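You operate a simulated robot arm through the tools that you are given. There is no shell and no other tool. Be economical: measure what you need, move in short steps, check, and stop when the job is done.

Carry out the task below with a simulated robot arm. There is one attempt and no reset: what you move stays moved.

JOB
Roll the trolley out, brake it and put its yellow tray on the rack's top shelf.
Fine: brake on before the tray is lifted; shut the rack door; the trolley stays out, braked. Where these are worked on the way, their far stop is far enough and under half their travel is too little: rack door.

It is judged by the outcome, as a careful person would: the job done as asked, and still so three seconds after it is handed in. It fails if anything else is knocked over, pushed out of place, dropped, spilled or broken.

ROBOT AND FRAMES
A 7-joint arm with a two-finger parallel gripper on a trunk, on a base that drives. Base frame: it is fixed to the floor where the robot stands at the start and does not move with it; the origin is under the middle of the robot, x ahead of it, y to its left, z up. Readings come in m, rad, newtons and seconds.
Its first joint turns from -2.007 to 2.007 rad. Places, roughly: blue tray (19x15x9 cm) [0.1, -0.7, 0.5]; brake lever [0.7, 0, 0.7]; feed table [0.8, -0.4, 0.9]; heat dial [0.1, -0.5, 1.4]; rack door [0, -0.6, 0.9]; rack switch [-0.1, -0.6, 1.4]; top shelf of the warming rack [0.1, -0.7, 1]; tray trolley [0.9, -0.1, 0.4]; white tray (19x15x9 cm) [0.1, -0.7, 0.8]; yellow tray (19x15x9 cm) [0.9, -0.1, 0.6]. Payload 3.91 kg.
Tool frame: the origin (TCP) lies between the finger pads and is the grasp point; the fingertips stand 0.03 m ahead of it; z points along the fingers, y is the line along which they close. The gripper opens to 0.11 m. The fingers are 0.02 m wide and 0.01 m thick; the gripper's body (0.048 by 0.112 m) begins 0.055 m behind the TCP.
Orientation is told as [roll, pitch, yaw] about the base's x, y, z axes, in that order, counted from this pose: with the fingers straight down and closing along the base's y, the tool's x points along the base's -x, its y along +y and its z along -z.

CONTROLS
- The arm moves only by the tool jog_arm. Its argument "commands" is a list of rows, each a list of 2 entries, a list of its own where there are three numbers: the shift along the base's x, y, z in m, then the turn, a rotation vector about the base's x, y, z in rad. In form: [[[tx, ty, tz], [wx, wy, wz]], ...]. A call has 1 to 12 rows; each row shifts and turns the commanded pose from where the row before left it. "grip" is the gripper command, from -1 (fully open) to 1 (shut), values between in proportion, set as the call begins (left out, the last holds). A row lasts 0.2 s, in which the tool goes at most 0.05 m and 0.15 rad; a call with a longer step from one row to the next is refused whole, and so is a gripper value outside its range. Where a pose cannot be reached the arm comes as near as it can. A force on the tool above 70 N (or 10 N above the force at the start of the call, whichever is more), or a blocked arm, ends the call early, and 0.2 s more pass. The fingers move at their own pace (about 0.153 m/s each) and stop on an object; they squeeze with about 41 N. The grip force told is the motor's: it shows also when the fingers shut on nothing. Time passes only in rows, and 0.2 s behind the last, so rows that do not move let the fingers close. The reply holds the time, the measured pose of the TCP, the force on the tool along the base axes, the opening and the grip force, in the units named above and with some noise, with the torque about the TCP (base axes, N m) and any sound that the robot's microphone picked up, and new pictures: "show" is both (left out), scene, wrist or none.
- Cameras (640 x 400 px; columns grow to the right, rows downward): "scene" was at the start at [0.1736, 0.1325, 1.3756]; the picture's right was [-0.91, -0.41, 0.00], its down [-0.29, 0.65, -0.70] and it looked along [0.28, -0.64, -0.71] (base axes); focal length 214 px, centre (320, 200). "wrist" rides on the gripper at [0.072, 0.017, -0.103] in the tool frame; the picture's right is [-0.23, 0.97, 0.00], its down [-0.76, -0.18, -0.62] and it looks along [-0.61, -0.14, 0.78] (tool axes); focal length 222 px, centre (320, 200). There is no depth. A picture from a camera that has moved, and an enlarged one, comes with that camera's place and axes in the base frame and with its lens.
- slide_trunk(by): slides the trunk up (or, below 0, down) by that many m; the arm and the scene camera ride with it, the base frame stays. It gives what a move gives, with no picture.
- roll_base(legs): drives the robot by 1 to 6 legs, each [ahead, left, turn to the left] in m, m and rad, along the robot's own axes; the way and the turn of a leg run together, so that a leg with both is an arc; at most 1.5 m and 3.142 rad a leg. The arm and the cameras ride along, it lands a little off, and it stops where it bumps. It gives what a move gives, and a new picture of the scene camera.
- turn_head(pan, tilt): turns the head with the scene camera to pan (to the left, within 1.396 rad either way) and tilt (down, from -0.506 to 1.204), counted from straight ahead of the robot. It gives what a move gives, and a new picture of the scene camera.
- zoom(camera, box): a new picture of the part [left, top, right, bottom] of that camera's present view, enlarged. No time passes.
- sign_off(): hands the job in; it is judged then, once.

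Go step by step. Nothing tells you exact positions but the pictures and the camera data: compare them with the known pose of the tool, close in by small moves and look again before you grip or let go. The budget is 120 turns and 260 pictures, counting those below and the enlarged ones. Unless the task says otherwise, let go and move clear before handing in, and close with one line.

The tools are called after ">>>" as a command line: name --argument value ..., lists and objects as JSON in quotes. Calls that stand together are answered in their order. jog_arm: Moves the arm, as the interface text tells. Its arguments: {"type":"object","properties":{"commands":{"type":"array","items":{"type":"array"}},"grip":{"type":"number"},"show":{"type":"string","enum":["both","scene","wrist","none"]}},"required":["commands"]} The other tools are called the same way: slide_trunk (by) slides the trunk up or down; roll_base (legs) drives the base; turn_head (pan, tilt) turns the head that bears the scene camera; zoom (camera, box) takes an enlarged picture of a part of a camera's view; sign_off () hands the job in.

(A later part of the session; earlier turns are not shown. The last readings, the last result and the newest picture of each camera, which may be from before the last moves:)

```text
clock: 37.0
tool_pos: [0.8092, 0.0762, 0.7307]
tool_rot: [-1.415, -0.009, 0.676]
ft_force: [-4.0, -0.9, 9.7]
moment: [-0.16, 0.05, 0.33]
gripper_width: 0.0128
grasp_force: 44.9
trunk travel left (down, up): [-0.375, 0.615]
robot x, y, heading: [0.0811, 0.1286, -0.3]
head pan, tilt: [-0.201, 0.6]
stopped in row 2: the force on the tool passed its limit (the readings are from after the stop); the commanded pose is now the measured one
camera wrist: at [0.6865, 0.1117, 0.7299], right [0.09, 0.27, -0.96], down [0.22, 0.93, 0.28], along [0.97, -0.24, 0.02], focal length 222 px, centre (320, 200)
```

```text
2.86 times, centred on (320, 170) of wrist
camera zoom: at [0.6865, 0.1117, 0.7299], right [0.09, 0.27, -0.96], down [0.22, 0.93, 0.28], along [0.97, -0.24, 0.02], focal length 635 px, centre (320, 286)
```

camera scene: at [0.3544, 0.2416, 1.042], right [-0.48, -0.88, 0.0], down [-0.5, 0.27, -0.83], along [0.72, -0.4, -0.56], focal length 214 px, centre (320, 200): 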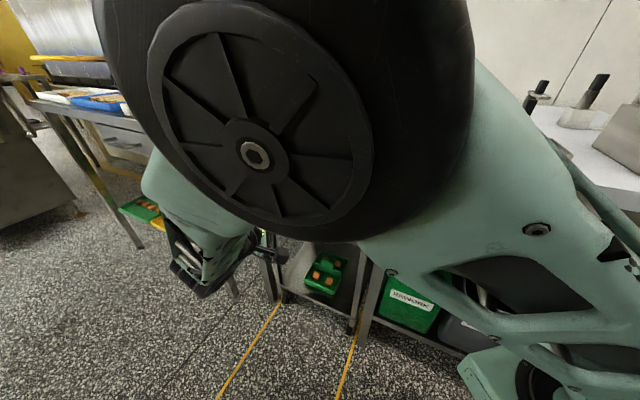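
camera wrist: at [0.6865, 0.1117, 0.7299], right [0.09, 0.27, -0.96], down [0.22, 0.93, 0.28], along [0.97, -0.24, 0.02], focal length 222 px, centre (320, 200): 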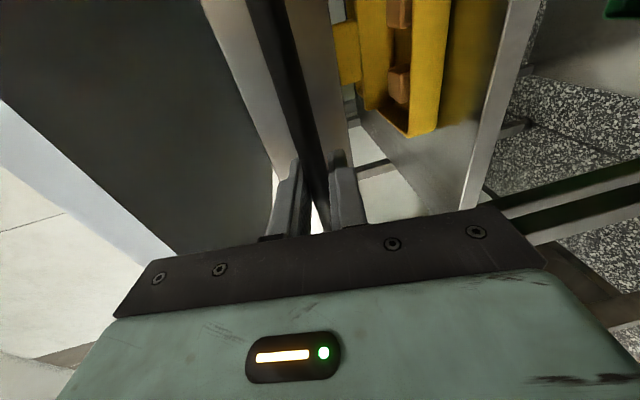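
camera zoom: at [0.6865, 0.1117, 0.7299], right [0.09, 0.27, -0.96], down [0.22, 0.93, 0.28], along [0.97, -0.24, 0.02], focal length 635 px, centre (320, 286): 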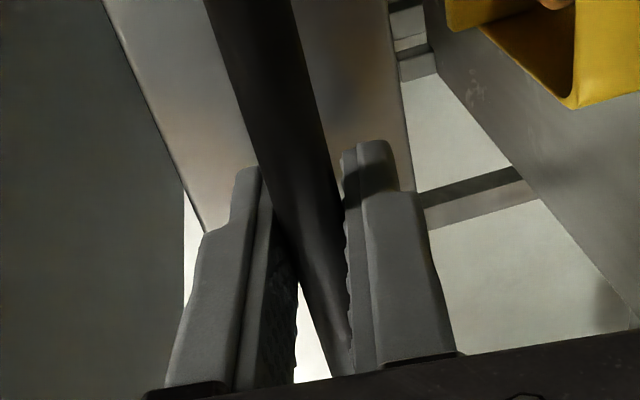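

It is still unclear whether the trolley moves. I continue pulling in small steps and watch the forces.

>>> jog_arm --commands '[[[-0.0026, 0.0031, -0.001], [0, 0, 0]], [[-0.0026, 0.0031, 0], [0, 0, 0]]]' --show "none"

>>> jog_arm --commands '[[[-0.0026, 0.0031, 0], [0, 0, 0]], [[-0.0026, 0.0031, 0], [0, 0, 0]]]' --show "wrist"

>>> zoom --camera "wrist" --box '[220, 100, 420, 240]'

>>> zoom --camera "scene" --box '[240, 230, 400, 350]'

```text
clock: 37.6
tool_pos: [0.8058, 0.0787, 0.731]
tool_rot: [-1.418, -0.01, 0.671]
ft_force: [27.3, -25.9, 19.8]
moment: [-0.34, 0.25, -0.01]
gripper_width: 0.0127
grasp_force: 45.0
trunk travel left (down, up): [-0.375, 0.615]
robot x, y, heading: [0.0836, 0.128, -0.307]
head pan, tilt: [-0.201, 0.6]
```

```text
clock: 38.2
tool_pos: [0.8015, 0.0836, 0.7326]
tool_rot: [-1.418, -0.012, 0.671]
ft_force: [26.1, -30.1, 27.5]
moment: [-0.48, -0.01, 0.09]
gripper_width: 0.013
grasp_force: 45.0
trunk travel left (down, up): [-0.375, 0.615]
robot x, y, heading: [0.0829, 0.1283, -0.301]
head pan, tilt: [-0.201, 0.6]
camera wrist: at [0.6783, 0.1208, 0.7309], right [0.1, 0.26, -0.96], down [0.23, 0.93, 0.28], along [0.97, -0.25, 0.03], focal length 222 px, centre (320, 200)
```

wrist: 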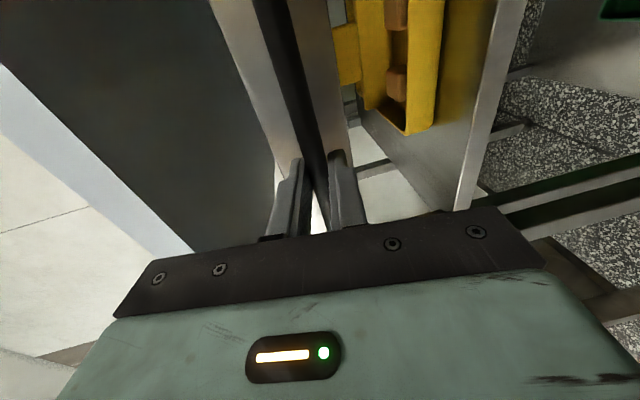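

```text
2.86 times, centred on (320, 170) of wrist
camera zoom: at [0.6783, 0.1208, 0.7309], right [0.1, 0.26, -0.96], down [0.23, 0.93, 0.28], along [0.97, -0.25, 0.03], focal length 635 px, centre (320, 286)
```

zoom: 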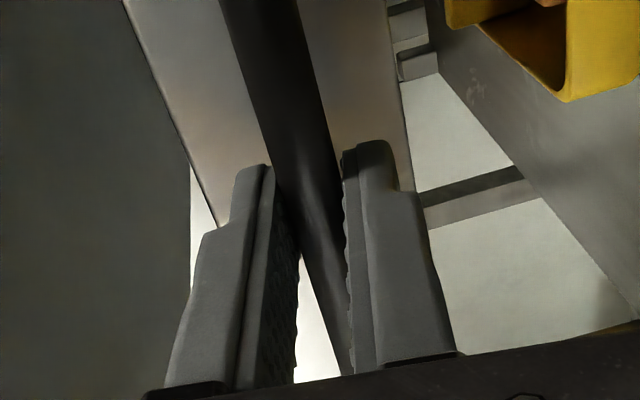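

```text
3.33 times, centred on (320, 290) of scene
camera zoom: at [0.3547, 0.2402, 1.0425], right [-0.48, -0.88, 0.0], down [-0.5, 0.27, -0.82], along [0.72, -0.4, -0.57], focal length 715 px, centre (320, -100)
```

zoom: 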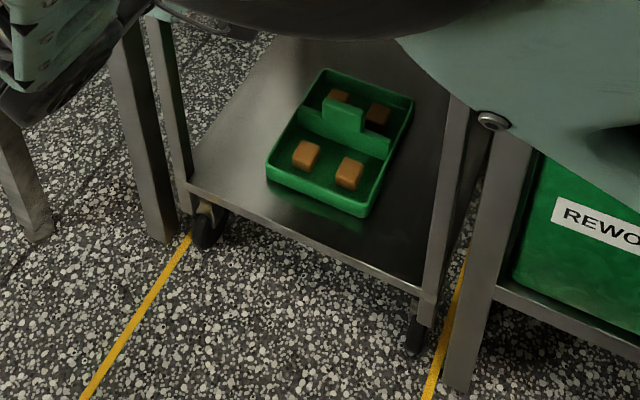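

The trolley has not moved by even a pixel and the fingers slide on the bar, so the brake may already be on. I let go, back off and inspect the brake lever closely with the wrist camera.

>>> jog_arm --commands '[[[0, 0, 0], [0, 0, 0]], [[0, 0, 0], [0, 0, 0]], [[-0.025, 0.03, 0], [0, 0, 0]], [[-0.038, 0.005, 0.01], [0, 0, 0]], [[-0.04, -0.015, 0.01], [0, 0, 0]], [[-0.04, -0.015, 0.01], [0, 0, 0]], [[-0.03, -0.015, 0.01], [0, 0, 0]]]' --grip -0.2 --show "both"

```text
clock: 39.8
tool_pos: [0.625, 0.0787, 0.7683]
tool_rot: [-1.411, -0.011, 0.674]
ft_force: [-0.3, 0.2, 0.9]
moment: [-0.01, 0.0, 0.02]
gripper_width: 0.066
grasp_force: 0.1
trunk travel left (down, up): [-0.375, 0.615]
robot x, y, heading: [0.0812, 0.1288, -0.299]
head pan, tilt: [-0.201, 0.6]
camera scene: at [0.3415, 0.2292, 1.1129], right [-0.65, -0.76, 0.0], down [0.14, -0.11, -0.98], along [0.75, -0.64, 0.18], focal length 214 px, centre (320, 200)
camera wrist: at [0.5029, 0.1143, 0.7677], right [0.09, 0.27, -0.96], down [0.23, 0.93, 0.28], along [0.97, -0.24, 0.02], focal length 222 px, centre (320, 200)
```

scene: 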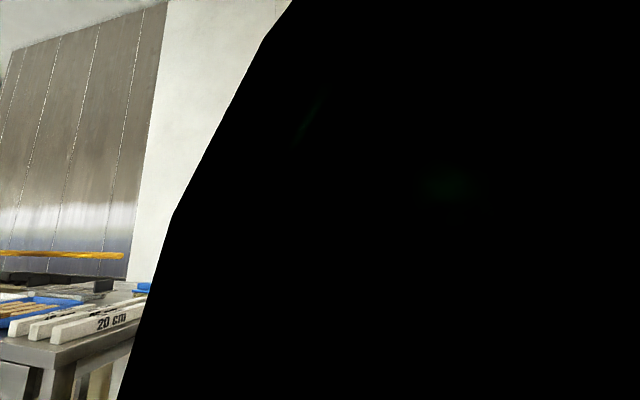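
wrist: 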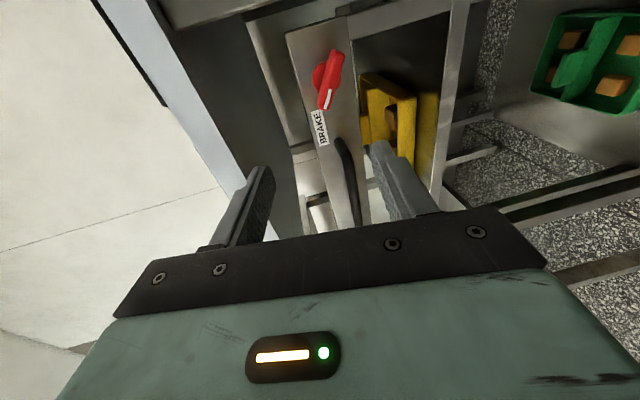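

The elbow has bumped the head camera. I move the tool back out to where it was clear and then reposition the base to face the trolley squarely.

>>> jog_arm --commands '[[[0.035, 0.03, 0.01], [0, 0, 0]], [[0.035, 0.03, 0.01], [0, 0, 0]], [[0.03, 0.02, 0.01], [0.1, 0.083, 0]], [[0.02, 0.0, 0.0], [0.1, 0.083, 0]], [[0.01, 0.0, 0.0], [0.1, 0.083, 0]]]' --show "scene"

>>> turn_head --pan -0.4 --tilt 0.6

```text
clock: 41.0
tool_pos: [0.754, 0.1604, 0.7985]
tool_rot: [-1.02, -0.002, 0.678]
ft_force: [-0.8, 0.3, 0.8]
moment: [-0.01, 0.0, -0.01]
gripper_width: 0.066
grasp_force: 0.1
trunk travel left (down, up): [-0.375, 0.615]
robot x, y, heading: [0.0837, 0.1261, -0.303]
head pan, tilt: [-0.201, 0.6]
camera scene: at [0.3548, 0.2412, 1.0422], right [-0.48, -0.88, 0.0], down [-0.5, 0.27, -0.83], along [0.72, -0.4, -0.56], focal length 214 px, centre (320, 200)
```

scene: 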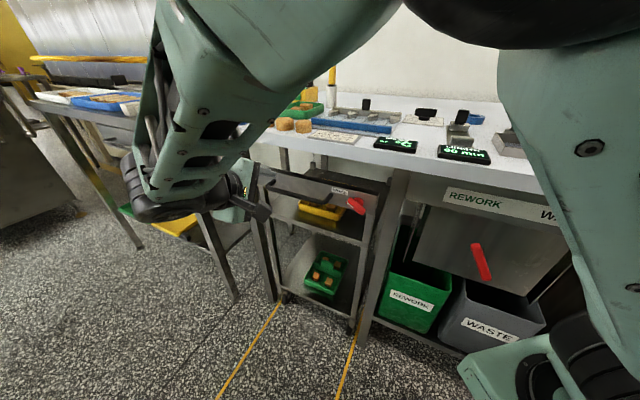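

```text
clock: 41.7
tool_pos: [0.7542, 0.161, 0.798]
tool_rot: [-1.023, -0.003, 0.676]
ft_force: [0.4, 0.6, 0.3]
moment: [0.02, 0.01, -0.01]
gripper_width: 0.0658
grasp_force: 0.1
trunk travel left (down, up): [-0.375, 0.615]
robot x, y, heading: [0.0819, 0.1272, -0.304]
head pan, tilt: [-0.4, 0.6]
camera scene: at [0.345, 0.2266, 1.0422], right [-0.64, -0.77, 0.0], down [-0.43, 0.36, -0.83], along [0.63, -0.53, -0.56], focal length 214 px, centre (320, 200)
```

scene: 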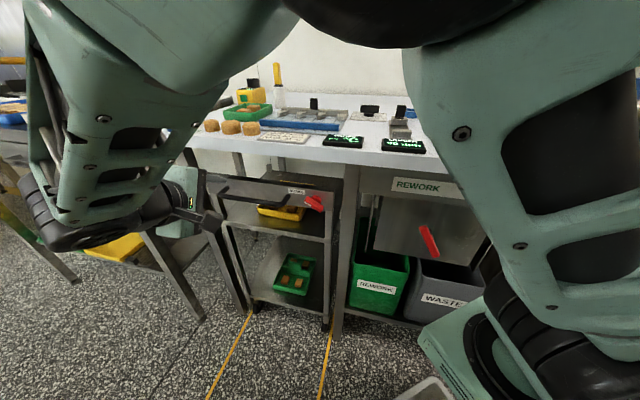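

The head is back to normal. I zoom in on the brake lever.

>>> zoom --camera "scene" --box '[250, 170, 350, 235]'

```text
6.15 times, centred on (300, 202) of scene
camera zoom: at [0.345, 0.2266, 1.0422], right [-0.64, -0.77, 0.0], down [-0.43, 0.36, -0.83], along [0.63, -0.53, -0.56], focal length 1320 px, centre (443, 185)
```

zoom: 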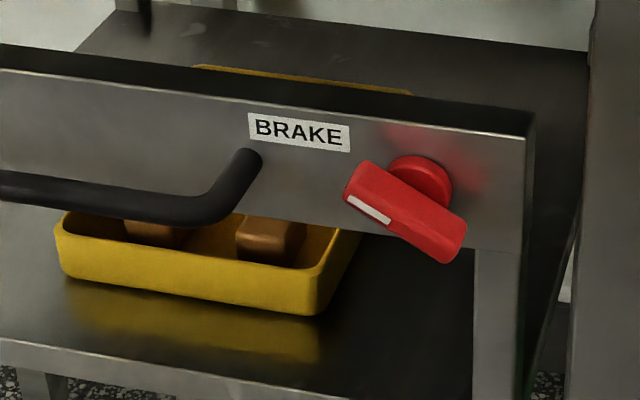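

The knob has a white pointer aimed toward the "BRAKE" label, so the brake may be on already. I reposition the base to face the trolley squarely, starting further back in the aisle.

>>> roll_base --legs '[[-0.072, 0.594, 0], [0, 0, -0.6]]'

```text
clock: 46.8
tool_pos: [0.7517, 0.3502, 0.7987]
tool_rot: [-1.02, -0.004, 0.071]
ft_force: [0.6, -0.7, -0.3]
moment: [-0.04, 0.01, 0.01]
gripper_width: 0.0661
grasp_force: 0.1
trunk travel left (down, up): [-0.375, 0.615]
robot x, y, heading: [0.1802, 0.7046, -0.904]
head pan, tilt: [-0.4, 0.6]
camera scene: at [0.4514, 0.6369, 1.0422], right [-0.96, -0.26, 0.0], down [-0.15, 0.55, -0.83], along [0.22, -0.8, -0.56], focal length 214 px, centre (320, 200)
```

scene: 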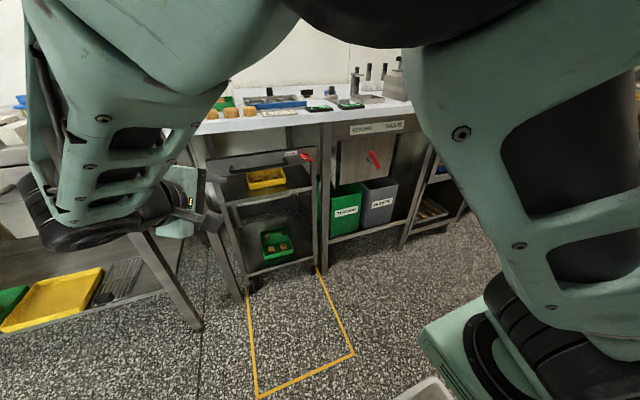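

Facing the trolley squarely, I bring the tool in front of the robot, level it along -n and roll it to match the knob.

>>> jog_arm --commands '[[[-0.0275, -0.0078, -0.005], [0, 0, 0.124]], [[-0.0275, -0.0078, -0.005], [0, 0, 0.124]], [[-0.0275, -0.0078, -0.005], [0, 0, 0.124]], [[-0.0275, -0.0078, -0.005], [0, 0, 0.124]], [[-0.0275, -0.0078, -0.005], [0, 0, 0.124]], [[-0.0275, -0.0078, -0.005], [0, 0, 0]], [[-0.0275, -0.0078, -0.005], [0, 0, 0]], [[-0.0275, -0.0078, -0.005], [0, 0, 0]], [[-0.0275, -0.0078, -0.005], [0, 0, 0]], [[-0.0275, -0.0078, -0.005], [0, 0, 0]], [[-0.0275, -0.0078, -0.005], [0, 0, 0]], [[-0.0275, -0.0078, -0.005], [0, 0, 0]]]' --show "scene"

```text
clock: 49.4
tool_pos: [0.5818, 0.2294, 0.7914]
tool_rot: [-1.02, -0.003, 0.692]
ft_force: [-0.3, -0.1, 0.2]
moment: [-0.03, 0.0, 0.03]
gripper_width: 0.0659
grasp_force: 0.0
out of reach, approached as far as the arm can: row 6, 7, 8, 9, 10, 11, 12
trunk travel left (down, up): [-0.375, 0.615]
robot x, y, heading: [0.1812, 0.7057, -0.902]
head pan, tilt: [-0.4, 0.6]
camera scene: at [0.4514, 0.637, 1.0422], right [-0.96, -0.26, 0.0], down [-0.15, 0.55, -0.83], along [0.22, -0.8, -0.56], focal length 214 px, centre (320, 200)
```

scene: 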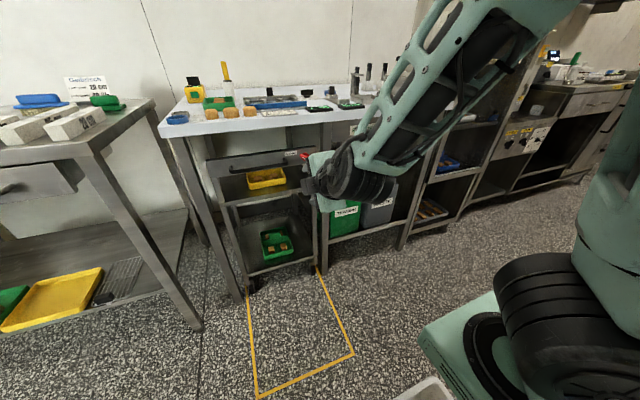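

The arm posture is now clear of the camera. I level the tool, roll it to match the knob and lower to knob height.

>>> jog_arm --commands '[[[0, 0, -0.007], [-0.1, -0.083, 0]], [[0, 0, -0.007], [-0.1, -0.083, 0]], [[0, 0, -0.007], [-0.1, -0.083, 0]], [[0, 0, -0.007], [-0.1, -0.083, 0]], [[0, 0, -0.007], [0.083, -0.1, 0]], [[0, 0, -0.007], [0.083, -0.1, 0]], [[0, 0, -0.008], [0.083, -0.1, 0]], [[0, 0, -0.008], [0.083, -0.1, 0]], [[0, 0, 0], [0, 0, 0]]]' --show "both"

```text
clock: 51.4
tool_pos: [0.6219, 0.2165, 0.7427]
tool_rot: [-1.541, -0.525, 0.693]
ft_force: [-0.2, -0.9, -0.4]
moment: [-0.03, 0.0, 0.03]
gripper_width: 0.0659
grasp_force: 0.1
out of reach, approached as far as the arm can: row 1, 2, 3
trunk travel left (down, up): [-0.375, 0.615]
robot x, y, heading: [0.1808, 0.704, -0.902]
head pan, tilt: [-0.4, 0.6]
camera scene: at [0.4514, 0.6369, 1.0422], right [-0.96, -0.26, 0.0], down [-0.15, 0.55, -0.83], along [0.22, -0.8, -0.56], focal length 214 px, centre (320, 200)
camera wrist: at [0.5118, 0.2598, 0.6942], right [0.51, 0.46, -0.73], down [0.04, 0.83, 0.55], along [0.86, -0.31, 0.41], focal length 222 px, centre (320, 200)
```

scene: 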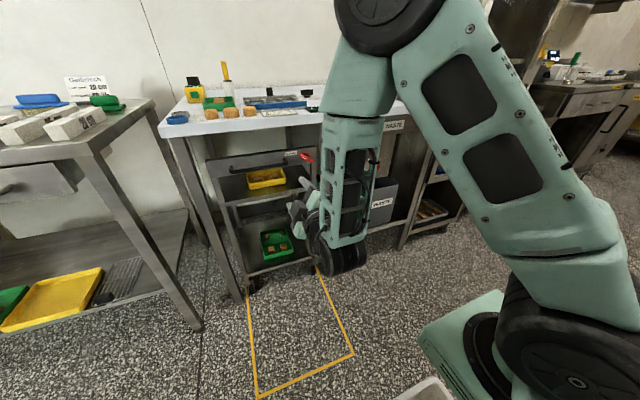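
wrist: 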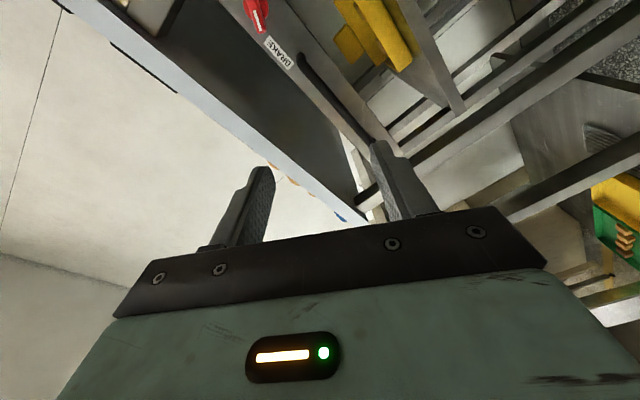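

The posture is good. I drive so the gripper faces the knob with about 12 cm to spare.

>>> roll_base --legs '[[0.12, -0.115, 0.015]]'

>>> jog_arm --commands '[[[0, 0, -0.005], [0, 0, 0]]]' --show "wrist"

>>> zoom --camera "scene" --box '[230, 110, 390, 210]'

```text
clock: 52.8
tool_pos: [0.6139, 0.0584, 0.7419]
tool_rot: [-1.541, -0.524, 0.714]
ft_force: [1.0, 0.1, 0.3]
moment: [-0.02, 0.03, 0.0]
gripper_width: 0.0662
grasp_force: 0.1
trunk travel left (down, up): [-0.375, 0.615]
robot x, y, heading: [0.1578, 0.5351, -0.882]
head pan, tilt: [-0.4, 0.6]
camera scene: at [0.4353, 0.475, 1.0422], right [-0.96, -0.28, 0.0], down [-0.16, 0.54, -0.83], along [0.23, -0.79, -0.56], focal length 214 px, centre (320, 200)
```

scene: 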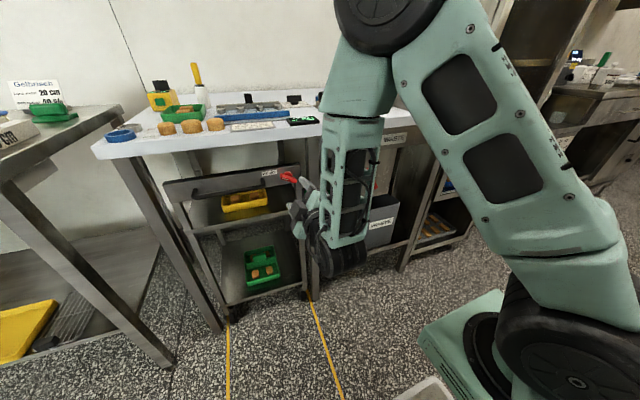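

```text
clock: 53.2
tool_pos: [0.6157, 0.058, 0.7365]
tool_rot: [-1.542, -0.524, 0.713]
ft_force: [-0.4, -0.1, 0.1]
moment: [-0.02, -0.02, 0.02]
gripper_width: 0.066
grasp_force: 0.1
trunk travel left (down, up): [-0.375, 0.615]
robot x, y, heading: [0.163, 0.536, -0.877]
head pan, tilt: [-0.4, 0.6]
camera wrist: at [0.5042, 0.0993, 0.6893], right [0.5, 0.47, -0.73], down [0.02, 0.83, 0.55], along [0.87, -0.29, 0.41], focal length 222 px, centre (320, 200)
```

wrist: 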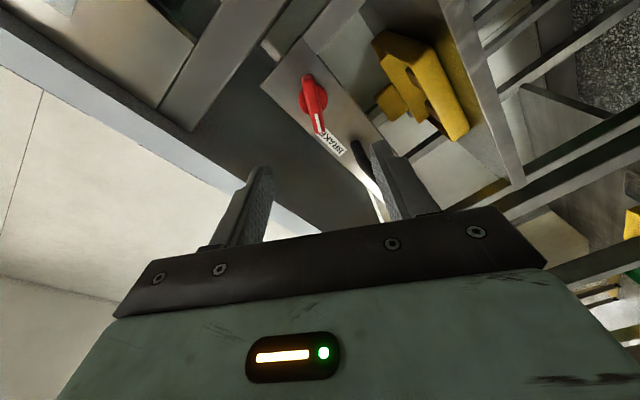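

```text
4.00 times, centred on (310, 160) of scene
camera zoom: at [0.4353, 0.475, 1.0422], right [-0.96, -0.28, 0.0], down [-0.16, 0.54, -0.83], along [0.23, -0.79, -0.56], focal length 858 px, centre (360, 360)
```

zoom: 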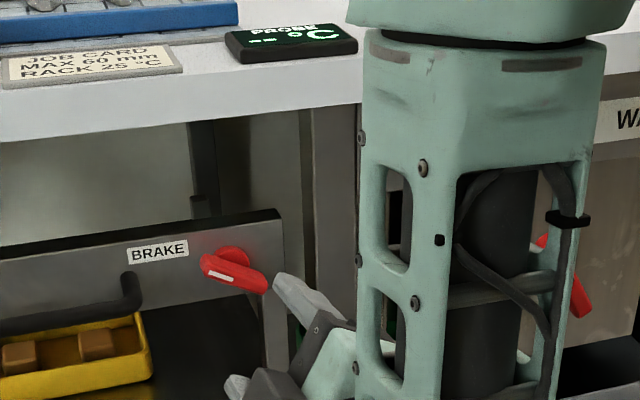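

The two views agree on the knob at (0.685, -0.043, 0.731). I advance onto it.

>>> jog_arm --commands '[[[0.0158, -0.0233, -0.0013], [0, 0, 0]], [[0.0158, -0.0233, -0.0013], [0, 0, 0]], [[0.0158, -0.0233, -0.0013], [0, 0, 0]], [[0.011, -0.0163, -0.001], [0, 0, 0]], [[0, 0, 0], [0, 0, 0]]]' --show "wrist"

>>> zoom --camera "scene" --box '[230, 130, 390, 230]'

```text
clock: 54.4
tool_pos: [0.6729, -0.0291, 0.7328]
tool_rot: [-1.541, -0.523, 0.714]
ft_force: [-0.8, -0.8, -0.7]
moment: [-0.03, 0.01, -0.03]
gripper_width: 0.0659
grasp_force: 0.0
trunk travel left (down, up): [-0.375, 0.615]
robot x, y, heading: [0.1652, 0.5384, -0.886]
head pan, tilt: [-0.4, 0.6]
camera wrist: at [0.5618, 0.0121, 0.6855], right [0.5, 0.47, -0.73], down [0.02, 0.83, 0.55], along [0.87, -0.29, 0.41], focal length 222 px, centre (320, 200)
```

wrist: 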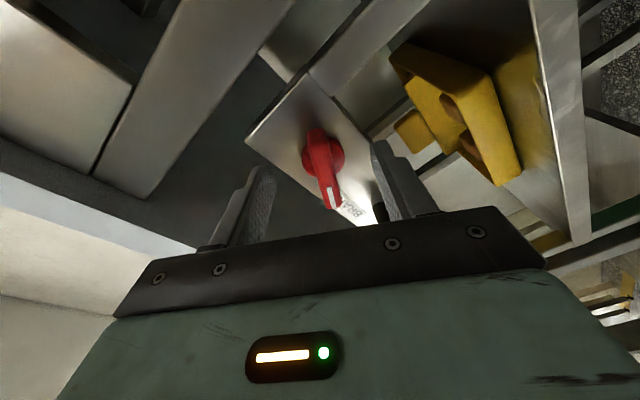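

```text
4.00 times, centred on (310, 180) of scene
camera zoom: at [0.4353, 0.475, 1.0422], right [-0.96, -0.28, 0.0], down [-0.16, 0.54, -0.83], along [0.23, -0.79, -0.56], focal length 858 px, centre (360, 280)
```

zoom: 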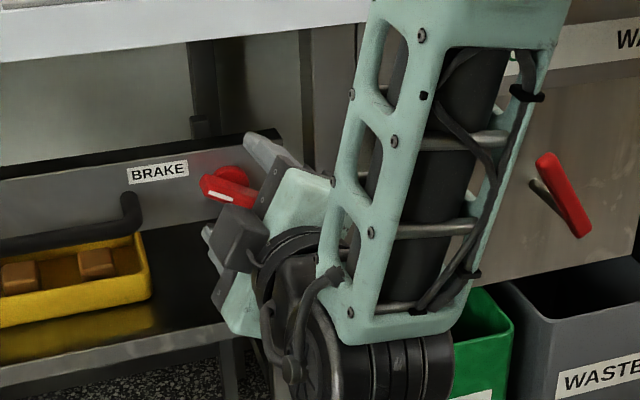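

>>> jog_arm --commands '[[[0.0077, -0.0092, 0], [0, 0, 0]], [[0, 0, 0], [0, 0, 0]]]' --show "none"

>>> jog_arm --commands '[[[0, 0, 0], [0, 0, 0]], [[0, 0, 0], [0, 0, 0]]]' --grip 1 --show "wrist"

>>> zoom --camera "wrist" --box '[220, 100, 420, 240]'

```text
clock: 54.9
tool_pos: [0.6763, -0.032, 0.7326]
tool_rot: [-1.537, -0.524, 0.714]
ft_force: [-15.8, 16.4, 7.1]
moment: [-0.71, -0.48, -0.62]
gripper_width: 0.0691
grasp_force: 3.0
trunk travel left (down, up): [-0.375, 0.615]
robot x, y, heading: [0.1619, 0.5397, -0.886]
head pan, tilt: [-0.4, 0.6]
stopped in row 2: the force on the tool passed its limit (the readings are from after the stop); the commanded pose is now the measured one
```

```text
clock: 55.5
tool_pos: [0.6774, -0.0328, 0.7309]
tool_rot: [-1.537, -0.523, 0.712]
ft_force: [-15.7, 14.1, 12.0]
moment: [-0.42, -0.32, -0.14]
gripper_width: 0.0291
grasp_force: 44.6
trunk travel left (down, up): [-0.375, 0.615]
robot x, y, heading: [0.161, 0.5425, -0.883]
head pan, tilt: [-0.4, 0.6]
camera wrist: at [0.5661, 0.0078, 0.684], right [0.49, 0.47, -0.73], down [0.02, 0.83, 0.55], along [0.87, -0.29, 0.4], focal length 222 px, centre (320, 200)
```

wrist: 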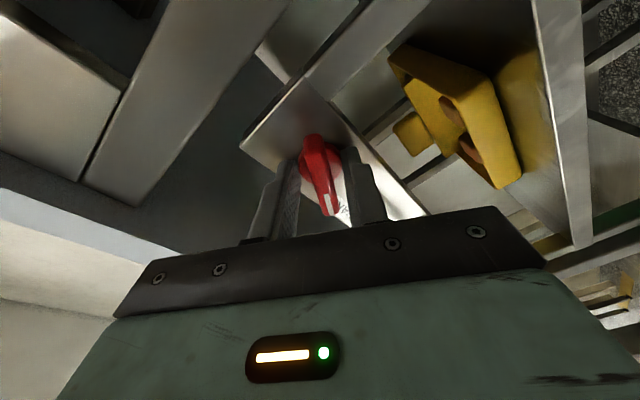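

```text
2.86 times, centred on (320, 170) of wrist
camera zoom: at [0.5661, 0.0078, 0.684], right [0.49, 0.47, -0.73], down [0.02, 0.83, 0.55], along [0.87, -0.29, 0.4], focal length 635 px, centre (320, 286)
```

zoom: 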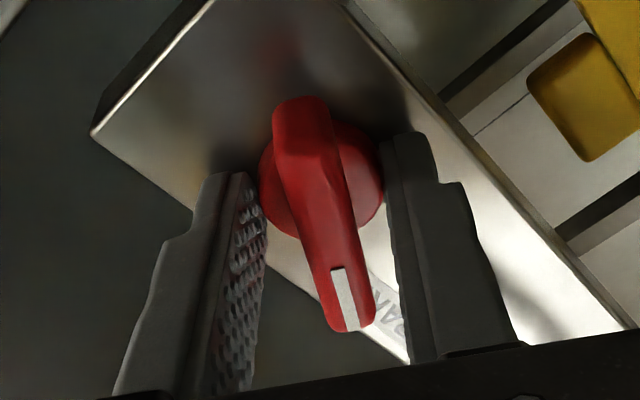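

The finger tips reached the panel and hold the round hub. I open, back off 13 mm and grip only the knob's bar.

>>> jog_arm --commands '[[[0, 0, 0], [0, 0, 0]], [[-0.0083, 0.01, 0], [0, 0, 0]], [[0, 0, 0], [0, 0, 0]]]' --grip -0.2 --show "none"

>>> jog_arm --commands '[[[0, 0, 0], [0, 0, 0]], [[0, 0, 0], [0, 0, 0]]]' --grip 1 --show "wrist"

>>> zoom --camera "wrist" --box '[220, 100, 420, 240]'

```text
clock: 56.3
tool_pos: [0.6698, -0.0241, 0.7302]
tool_rot: [-1.536, -0.523, 0.713]
ft_force: [0.4, -0.9, -0.3]
moment: [0.0, 0.01, -0.02]
gripper_width: 0.0663
grasp_force: 0.1
trunk travel left (down, up): [-0.375, 0.615]
robot x, y, heading: [0.1628, 0.5406, -0.881]
head pan, tilt: [-0.4, 0.6]
```

```text
clock: 56.9
tool_pos: [0.6705, -0.0242, 0.7304]
tool_rot: [-1.534, -0.523, 0.712]
ft_force: [3.1, -0.9, -3.1]
moment: [-0.46, -0.29, -0.43]
gripper_width: 0.013
grasp_force: 45.1
trunk travel left (down, up): [-0.375, 0.615]
robot x, y, heading: [0.1621, 0.535, -0.88]
head pan, tilt: [-0.4, 0.6]
camera wrist: at [0.5594, 0.0171, 0.6832], right [0.49, 0.47, -0.73], down [0.02, 0.83, 0.55], along [0.87, -0.29, 0.4], focal length 222 px, centre (320, 200)
```

wrist: 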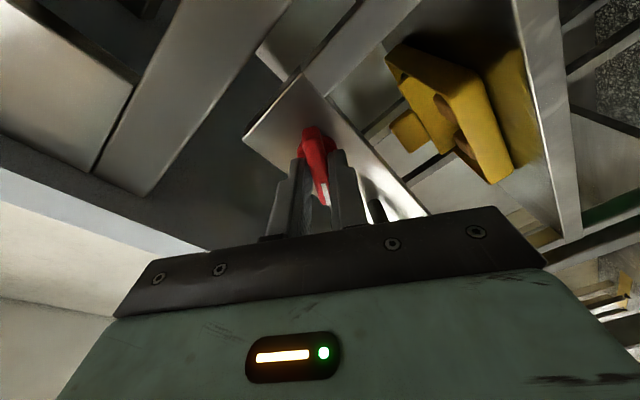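

```text
2.86 times, centred on (320, 170) of wrist
camera zoom: at [0.5594, 0.0171, 0.6832], right [0.49, 0.47, -0.73], down [0.02, 0.83, 0.55], along [0.87, -0.29, 0.4], focal length 635 px, centre (320, 286)
```

zoom: 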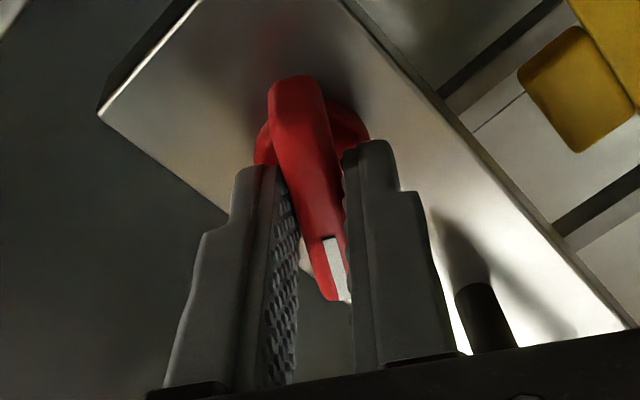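

The knob bar is gripped. I try a small clockwise turn and read the moment.

>>> jog_arm --commands '[[[0, 0, 0], [0.0638, -0.077, 0]], [[0, 0, 0], [0.0638, -0.077, 0]]]' --show "none"

```text
clock: 57.5
tool_pos: [0.6704, -0.0246, 0.7299]
tool_rot: [-1.542, -0.723, 0.717]
ft_force: [8.8, -3.8, -2.6]
moment: [-1.19, 0.64, -0.35]
gripper_width: 0.0166
grasp_force: 45.4
trunk travel left (down, up): [-0.375, 0.615]
robot x, y, heading: [0.1605, 0.538, -0.886]
head pan, tilt: [-0.4, 0.6]
```

>>> jog_arm --commands '[[[0, 0, 0], [0.0638, -0.077, 0]]]' --show "wrist"

>>> zoom --camera "wrist" --box '[220, 100, 420, 240]'

>>> zoom --camera "scene" --box '[230, 130, 350, 205]'

```text
clock: 57.9
tool_pos: [0.6692, -0.0246, 0.7294]
tool_rot: [-1.542, -0.822, 0.716]
ft_force: [2.2, 0.9, -2.3]
moment: [-1.64, 0.63, -0.09]
gripper_width: 0.0185
grasp_force: 45.0
trunk travel left (down, up): [-0.375, 0.615]
robot x, y, heading: [0.1647, 0.5401, -0.884]
head pan, tilt: [-0.4, 0.6]
camera wrist: at [0.5712, 0.0275, 0.6676], right [0.64, 0.59, -0.49], down [-0.12, 0.71, 0.69], along [0.76, -0.38, 0.53], focal length 222 px, centre (320, 200)
```

wrist: 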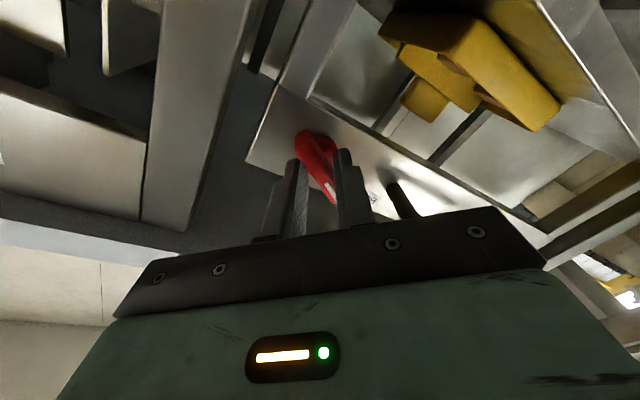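

```text
2.86 times, centred on (320, 170) of wrist
camera zoom: at [0.5712, 0.0275, 0.6676], right [0.64, 0.59, -0.49], down [-0.12, 0.71, 0.69], along [0.76, -0.38, 0.53], focal length 635 px, centre (320, 286)
```

zoom: 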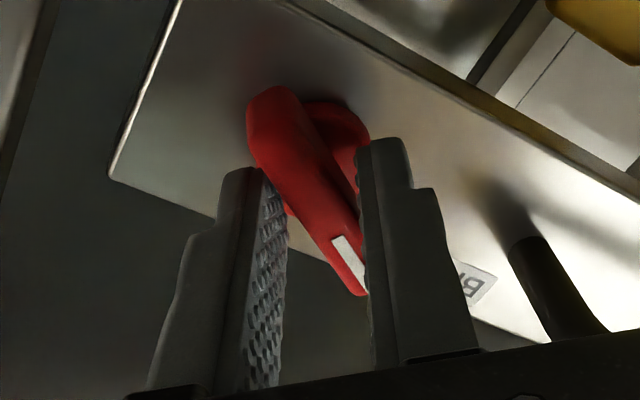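

```text
5.33 times, centred on (290, 168) of scene
camera zoom: at [0.4349, 0.4756, 1.0422], right [-0.96, -0.28, 0.0], down [-0.16, 0.54, -0.83], along [0.23, -0.79, -0.56], focal length 1144 px, centre (480, 373)
```

zoom: 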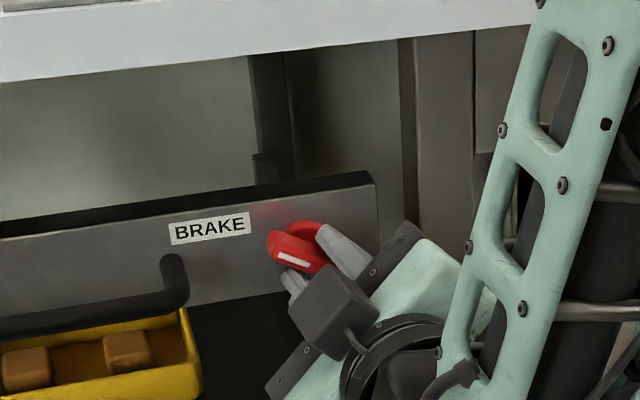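

The knob does not follow clockwise, so it is at its stop that way. I turn back and try counter-clockwise.

>>> jog_arm --commands '[[[0, 0, 0], [-0.0638, 0.077, 0]], [[0, 0, 0], [-0.0638, 0.077, 0]], [[0, 0, 0], [-0.0638, 0.077, 0]], [[0, 0, 0], [-0.0638, 0.077, 0]], [[0, 0, 0], [-0.0638, 0.077, 0]], [[0, 0, 0], [-0.0638, 0.077, 0]]]' --show "wrist"

>>> zoom --camera "wrist" --box '[220, 100, 420, 240]'

>>> zoom --camera "scene" --box '[230, 130, 350, 205]'

```text
clock: 59.3
tool_pos: [0.67, -0.024, 0.7308]
tool_rot: [-1.528, -0.223, 0.712]
ft_force: [10.4, 3.2, -2.9]
moment: [-0.34, -0.29, -0.82]
gripper_width: 0.0126
grasp_force: 45.3
trunk travel left (down, up): [-0.375, 0.615]
robot x, y, heading: [0.1628, 0.5374, -0.883]
head pan, tilt: [-0.4, 0.6]
camera wrist: at [0.55, 0.0104, 0.703], right [0.3, 0.32, -0.9], down [0.13, 0.92, 0.37], along [0.94, -0.23, 0.24], focal length 222 px, centre (320, 200)
```

wrist: 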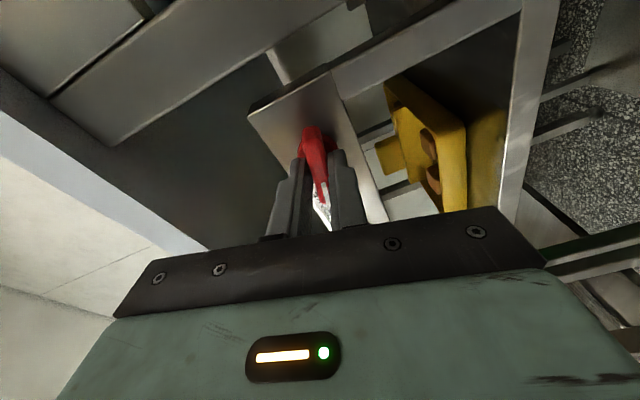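

```text
2.86 times, centred on (320, 170) of wrist
camera zoom: at [0.55, 0.0104, 0.703], right [0.3, 0.32, -0.9], down [0.13, 0.92, 0.37], along [0.94, -0.23, 0.24], focal length 635 px, centre (320, 286)
```

zoom: 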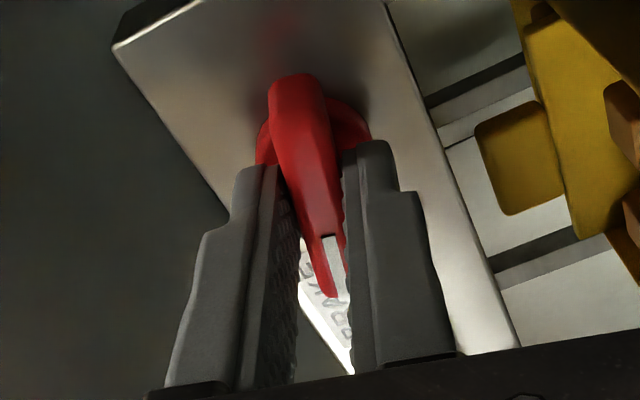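

```text
5.33 times, centred on (290, 168) of scene
camera zoom: at [0.4351, 0.4757, 1.0421], right [-0.96, -0.28, 0.0], down [-0.16, 0.54, -0.83], along [0.23, -0.79, -0.57], focal length 1144 px, centre (480, 373)
```

zoom: 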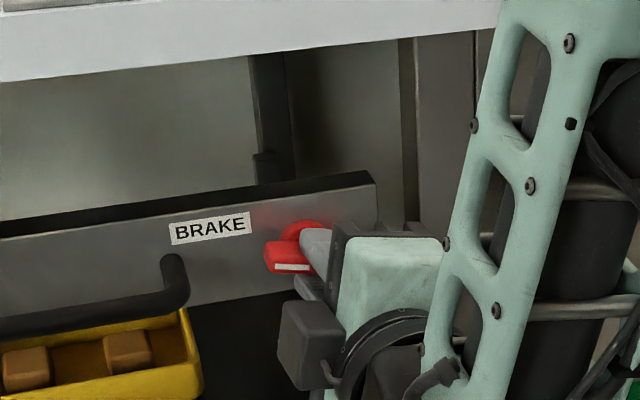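

The knob follows counter-clockwise. I keep turning and watch for the stop.

>>> jog_arm --commands '[[[0, 0, 0], [-0.08, 0.096, 0]], [[0, 0, 0], [-0.08, 0.096, 0]], [[0, 0, 0], [-0.08, 0.096, 0]], [[0, 0, 0], [-0.08, 0.096, 0]]]' --show "none"

>>> jog_arm --commands '[[[0, 0, 0], [-0.08, 0.096, 0]], [[0, 0, 0], [-0.08, 0.096, 0]], [[0, 0, 0], [-0.08, 0.096, 0]]]' --show "wrist"

>>> zoom --camera "wrist" --box '[220, 100, 420, 240]'

>>> zoom --camera "scene" --box '[230, 130, 350, 205]'

```text
clock: 60.3
tool_pos: [0.6707, -0.0233, 0.7314]
tool_rot: [-1.521, 0.276, 0.714]
ft_force: [11.3, 10.4, 3.3]
moment: [-0.31, -0.25, 1.83]
gripper_width: 0.0123
grasp_force: 44.9
trunk travel left (down, up): [-0.375, 0.615]
robot x, y, heading: [0.1611, 0.5396, -0.88]
head pan, tilt: [-0.4, 0.6]
```

```text
clock: 61.1
tool_pos: [0.6701, -0.0214, 0.7318]
tool_rot: [-1.516, 0.652, 0.714]
ft_force: [11.6, 14.0, 10.8]
moment: [0.45, -1.11, 1.23]
gripper_width: 0.0139
grasp_force: 44.7
trunk travel left (down, up): [-0.375, 0.615]
robot x, y, heading: [0.1676, 0.5357, -0.887]
head pan, tilt: [-0.4, 0.6]
camera wrist: at [0.5525, 0.0127, 0.7675], right [-0.34, -0.23, -0.91], down [0.15, 0.94, -0.29], along [0.93, -0.24, -0.29], focal length 222 px, centre (320, 200)
```

wrist: 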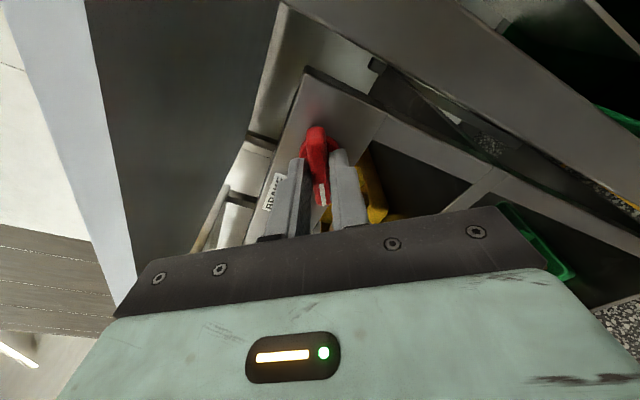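

```text
2.86 times, centred on (320, 170) of wrist
camera zoom: at [0.5525, 0.0127, 0.7675], right [-0.34, -0.23, -0.91], down [0.15, 0.94, -0.29], along [0.93, -0.24, -0.29], focal length 635 px, centre (320, 286)
```

zoom: 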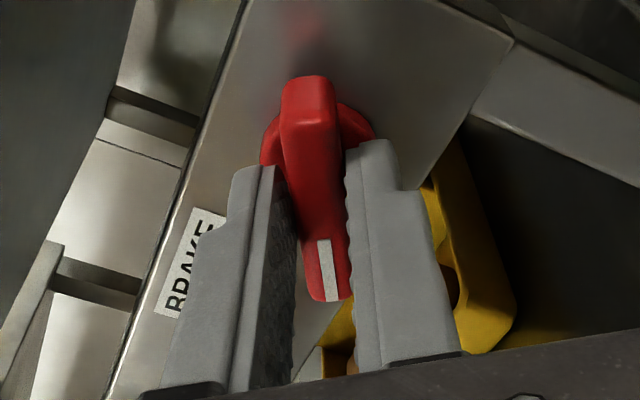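

```text
5.33 times, centred on (290, 168) of scene
camera zoom: at [0.4348, 0.4762, 1.0424], right [-0.96, -0.28, 0.0], down [-0.16, 0.54, -0.83], along [0.23, -0.79, -0.56], focal length 1144 px, centre (480, 373)
```

zoom: 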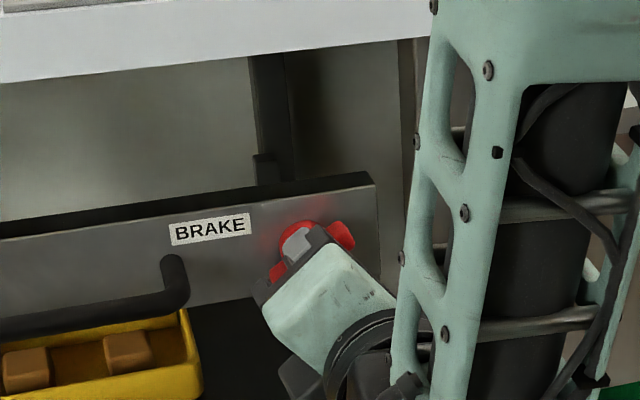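

>>> jog_arm --commands '[[[0, 0, 0], [-0.08, 0.096, 0]], [[0, 0, 0], [-0.08, 0.096, 0]]]' --show "wrist"

>>> zoom --camera "wrist" --box '[220, 100, 420, 240]'

```text
clock: 61.7
tool_pos: [0.6695, -0.0241, 0.7326]
tool_rot: [-1.513, 0.901, 0.709]
ft_force: [8.4, 9.3, 21.9]
moment: [0.5, -1.62, 1.12]
gripper_width: 0.0199
grasp_force: 44.5
trunk travel left (down, up): [-0.375, 0.615]
robot x, y, heading: [0.1615, 0.5394, -0.88]
head pan, tilt: [-0.4, 0.6]
camera wrist: at [0.5603, 0.0187, 0.7832], right [-0.51, -0.36, -0.78], down [0.09, 0.88, -0.47], along [0.86, -0.3, -0.41], focal length 222 px, centre (320, 200)
```

wrist: 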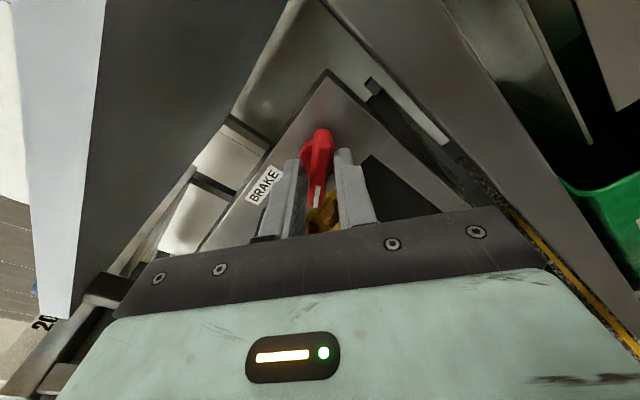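

```text
2.86 times, centred on (320, 170) of wrist
camera zoom: at [0.5603, 0.0187, 0.7832], right [-0.51, -0.36, -0.78], down [0.09, 0.88, -0.47], along [0.86, -0.3, -0.41], focal length 635 px, centre (320, 286)
```

zoom: 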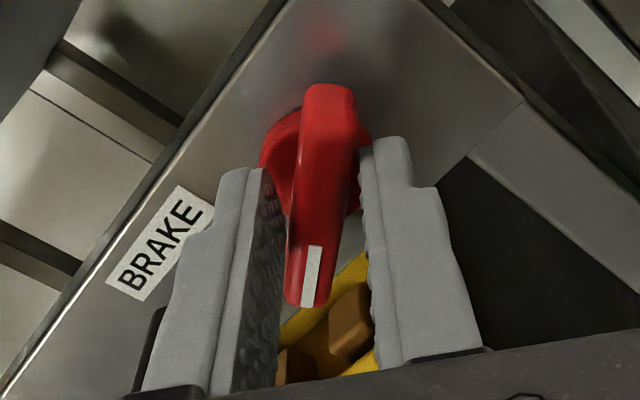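

The knob reached its other stop. I release it, back off, roll the tool upright again and go to the handle to test the pull.

>>> jog_arm --commands '[[[0, 0, 0], [0, 0, 0]], [[0, 0, 0], [0, 0, 0]], [[-0.02, 0.024, 0], [0, 0, 0]], [[-0.02, 0.024, 0], [0, 0, 0]], [[-0.012, 0.0145, 0], [0.08, -0.096, 0]], [[0.02, 0.017, 0], [0.08, -0.096, 0]], [[0.02, 0.017, 0], [0.08, -0.096, 0]], [[0.02, 0.017, 0], [0.08, -0.096, 0]], [[0.02, 0.017, 0], [0.08, -0.096, 0]], [[0.02, 0.017, 0], [0.08, -0.096, 0]], [[0.0, 0.0, 0], [0.08, -0.096, 0]], [[0, 0, 0], [0, 0, 0]]]' --grip -0.2 --show "both"

>>> zoom --camera "scene" --box '[160, 130, 340, 250]'

```text
clock: 64.3
tool_pos: [0.717, 0.1227, 0.7306]
tool_rot: [-1.527, 0.027, 0.71]
ft_force: [0.8, -0.1, -0.4]
moment: [-0.03, -0.02, -0.02]
gripper_width: 0.0661
grasp_force: 0.0
trunk travel left (down, up): [-0.375, 0.615]
robot x, y, heading: [0.1666, 0.5398, -0.88]
head pan, tilt: [-0.4, 0.6]
camera scene: at [0.4348, 0.4756, 1.0422], right [-0.96, -0.28, 0.0], down [-0.16, 0.54, -0.83], along [0.23, -0.79, -0.56], focal length 214 px, centre (320, 200)
camera wrist: at [0.5934, 0.1535, 0.7209], right [0.13, 0.17, -0.98], down [0.18, 0.97, 0.19], along [0.98, -0.2, 0.09], focal length 222 px, centre (320, 200)
```

scene: 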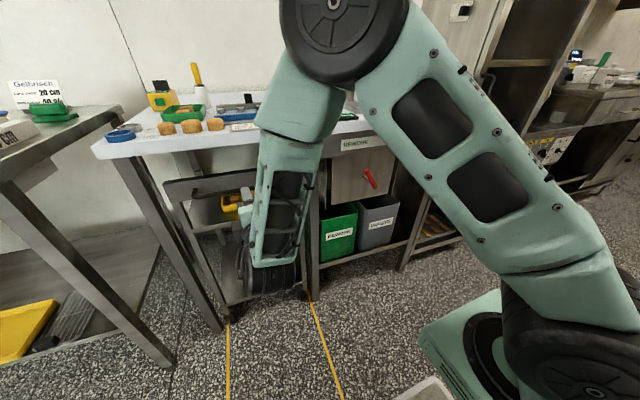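
wrist: 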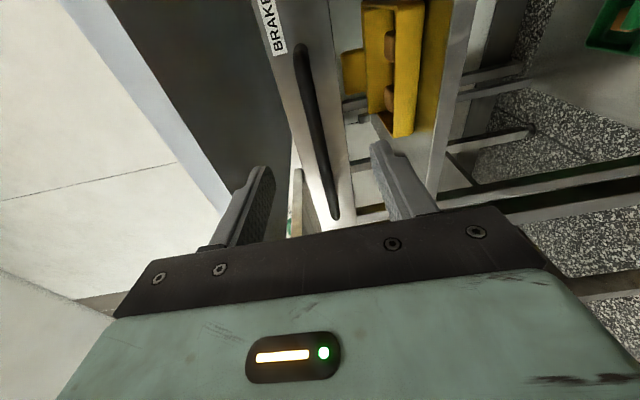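

```text
3.33 times, centred on (250, 190) of scene
camera zoom: at [0.4348, 0.4756, 1.0422], right [-0.96, -0.28, 0.0], down [-0.16, 0.54, -0.83], along [0.23, -0.79, -0.56], focal length 715 px, centre (553, 233)
```

zoom: 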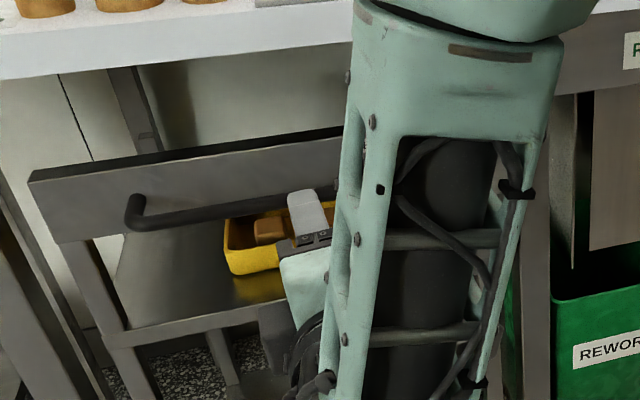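

>>> jog_arm --commands '[[[0.016, -0.0193, 0], [0, 0, 0]], [[0.016, -0.0193, 0], [0, 0, 0]], [[0.016, -0.0193, 0], [0, 0, 0]], [[0.016, -0.0193, 0], [0, 0, 0]], [[0, 0, 0], [0, 0, 0]]]' --show "wrist"

>>> jog_arm --commands '[[[0, 0, 0], [0, 0, 0]], [[0, 0, 0], [0, 0, 0]], [[0, 0, 0], [0, 0, 0]]]' --grip 1 --show "wrist"

>>> jog_arm --commands '[[[-0.0032, 0.0038, 0], [0, 0, 0]], [[-0.0032, 0.0038, 0], [0, 0, 0]], [[-0.0032, 0.0038, 0], [0, 0, 0]], [[-0.0032, 0.0038, 0], [0, 0, 0]]]' --show "scene"

```text
clock: 65.5
tool_pos: [0.7816, 0.0463, 0.732]
tool_rot: [-1.523, 0.026, 0.711]
ft_force: [-1.8, -0.2, -0.3]
moment: [-0.04, -0.01, -0.02]
gripper_width: 0.0662
grasp_force: 0.1
trunk travel left (down, up): [-0.375, 0.615]
robot x, y, heading: [0.1648, 0.5403, -0.883]
head pan, tilt: [-0.4, 0.6]
camera wrist: at [0.6571, 0.0769, 0.7232], right [0.12, 0.17, -0.98], down [0.18, 0.97, 0.19], along [0.98, -0.2, 0.09], focal length 222 px, centre (320, 200)
```

wrist: 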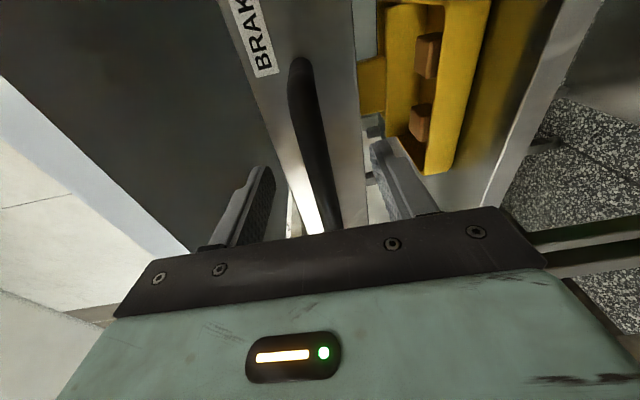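

```text
clock: 66.3
tool_pos: [0.7804, 0.0456, 0.7299]
tool_rot: [-1.518, 0.027, 0.711]
ft_force: [0.7, -0.7, -22.3]
moment: [0.53, -0.89, 0.15]
gripper_width: 0.0129
grasp_force: 45.3
trunk travel left (down, up): [-0.375, 0.615]
robot x, y, heading: [0.162, 0.5385, -0.879]
head pan, tilt: [-0.4, 0.6]
camera wrist: at [0.6566, 0.0772, 0.721], right [0.12, 0.17, -0.98], down [0.18, 0.96, 0.19], along [0.98, -0.2, 0.08], focal length 222 px, centre (320, 200)
```

wrist: 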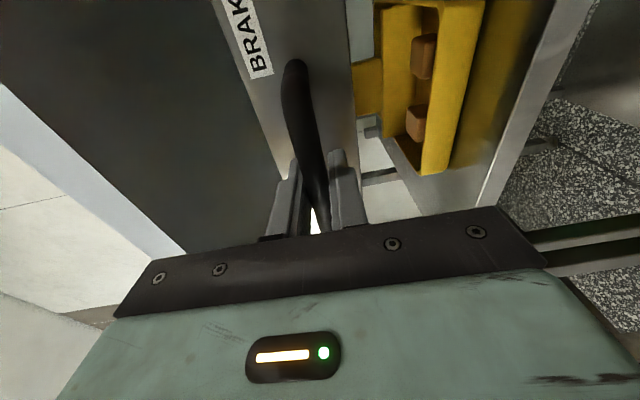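

```text
clock: 67.3
tool_pos: [0.7687, 0.0627, 0.7298]
tool_rot: [-1.522, 0.025, 0.713]
ft_force: [8.6, 3.2, -25.8]
moment: [0.49, -0.78, -0.66]
gripper_width: 0.0133
grasp_force: 44.6
trunk travel left (down, up): [-0.375, 0.615]
robot x, y, heading: [0.1608, 0.5444, -0.884]
head pan, tilt: [-0.4, 0.6]
camera scene: at [0.4357, 0.4752, 1.0419], right [-0.96, -0.28, 0.0], down [-0.16, 0.54, -0.82], along [0.23, -0.79, -0.57], focal length 214 px, centre (320, 200)
```

scene: 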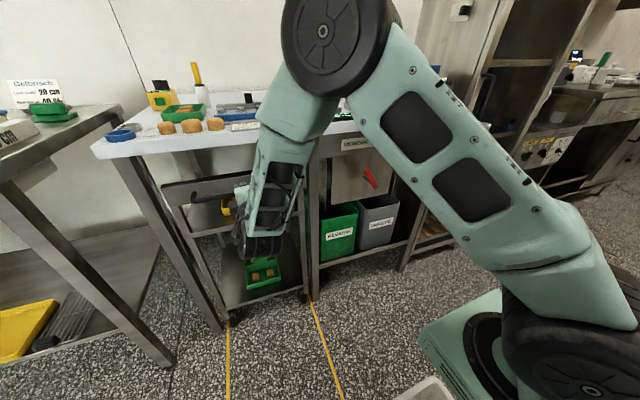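

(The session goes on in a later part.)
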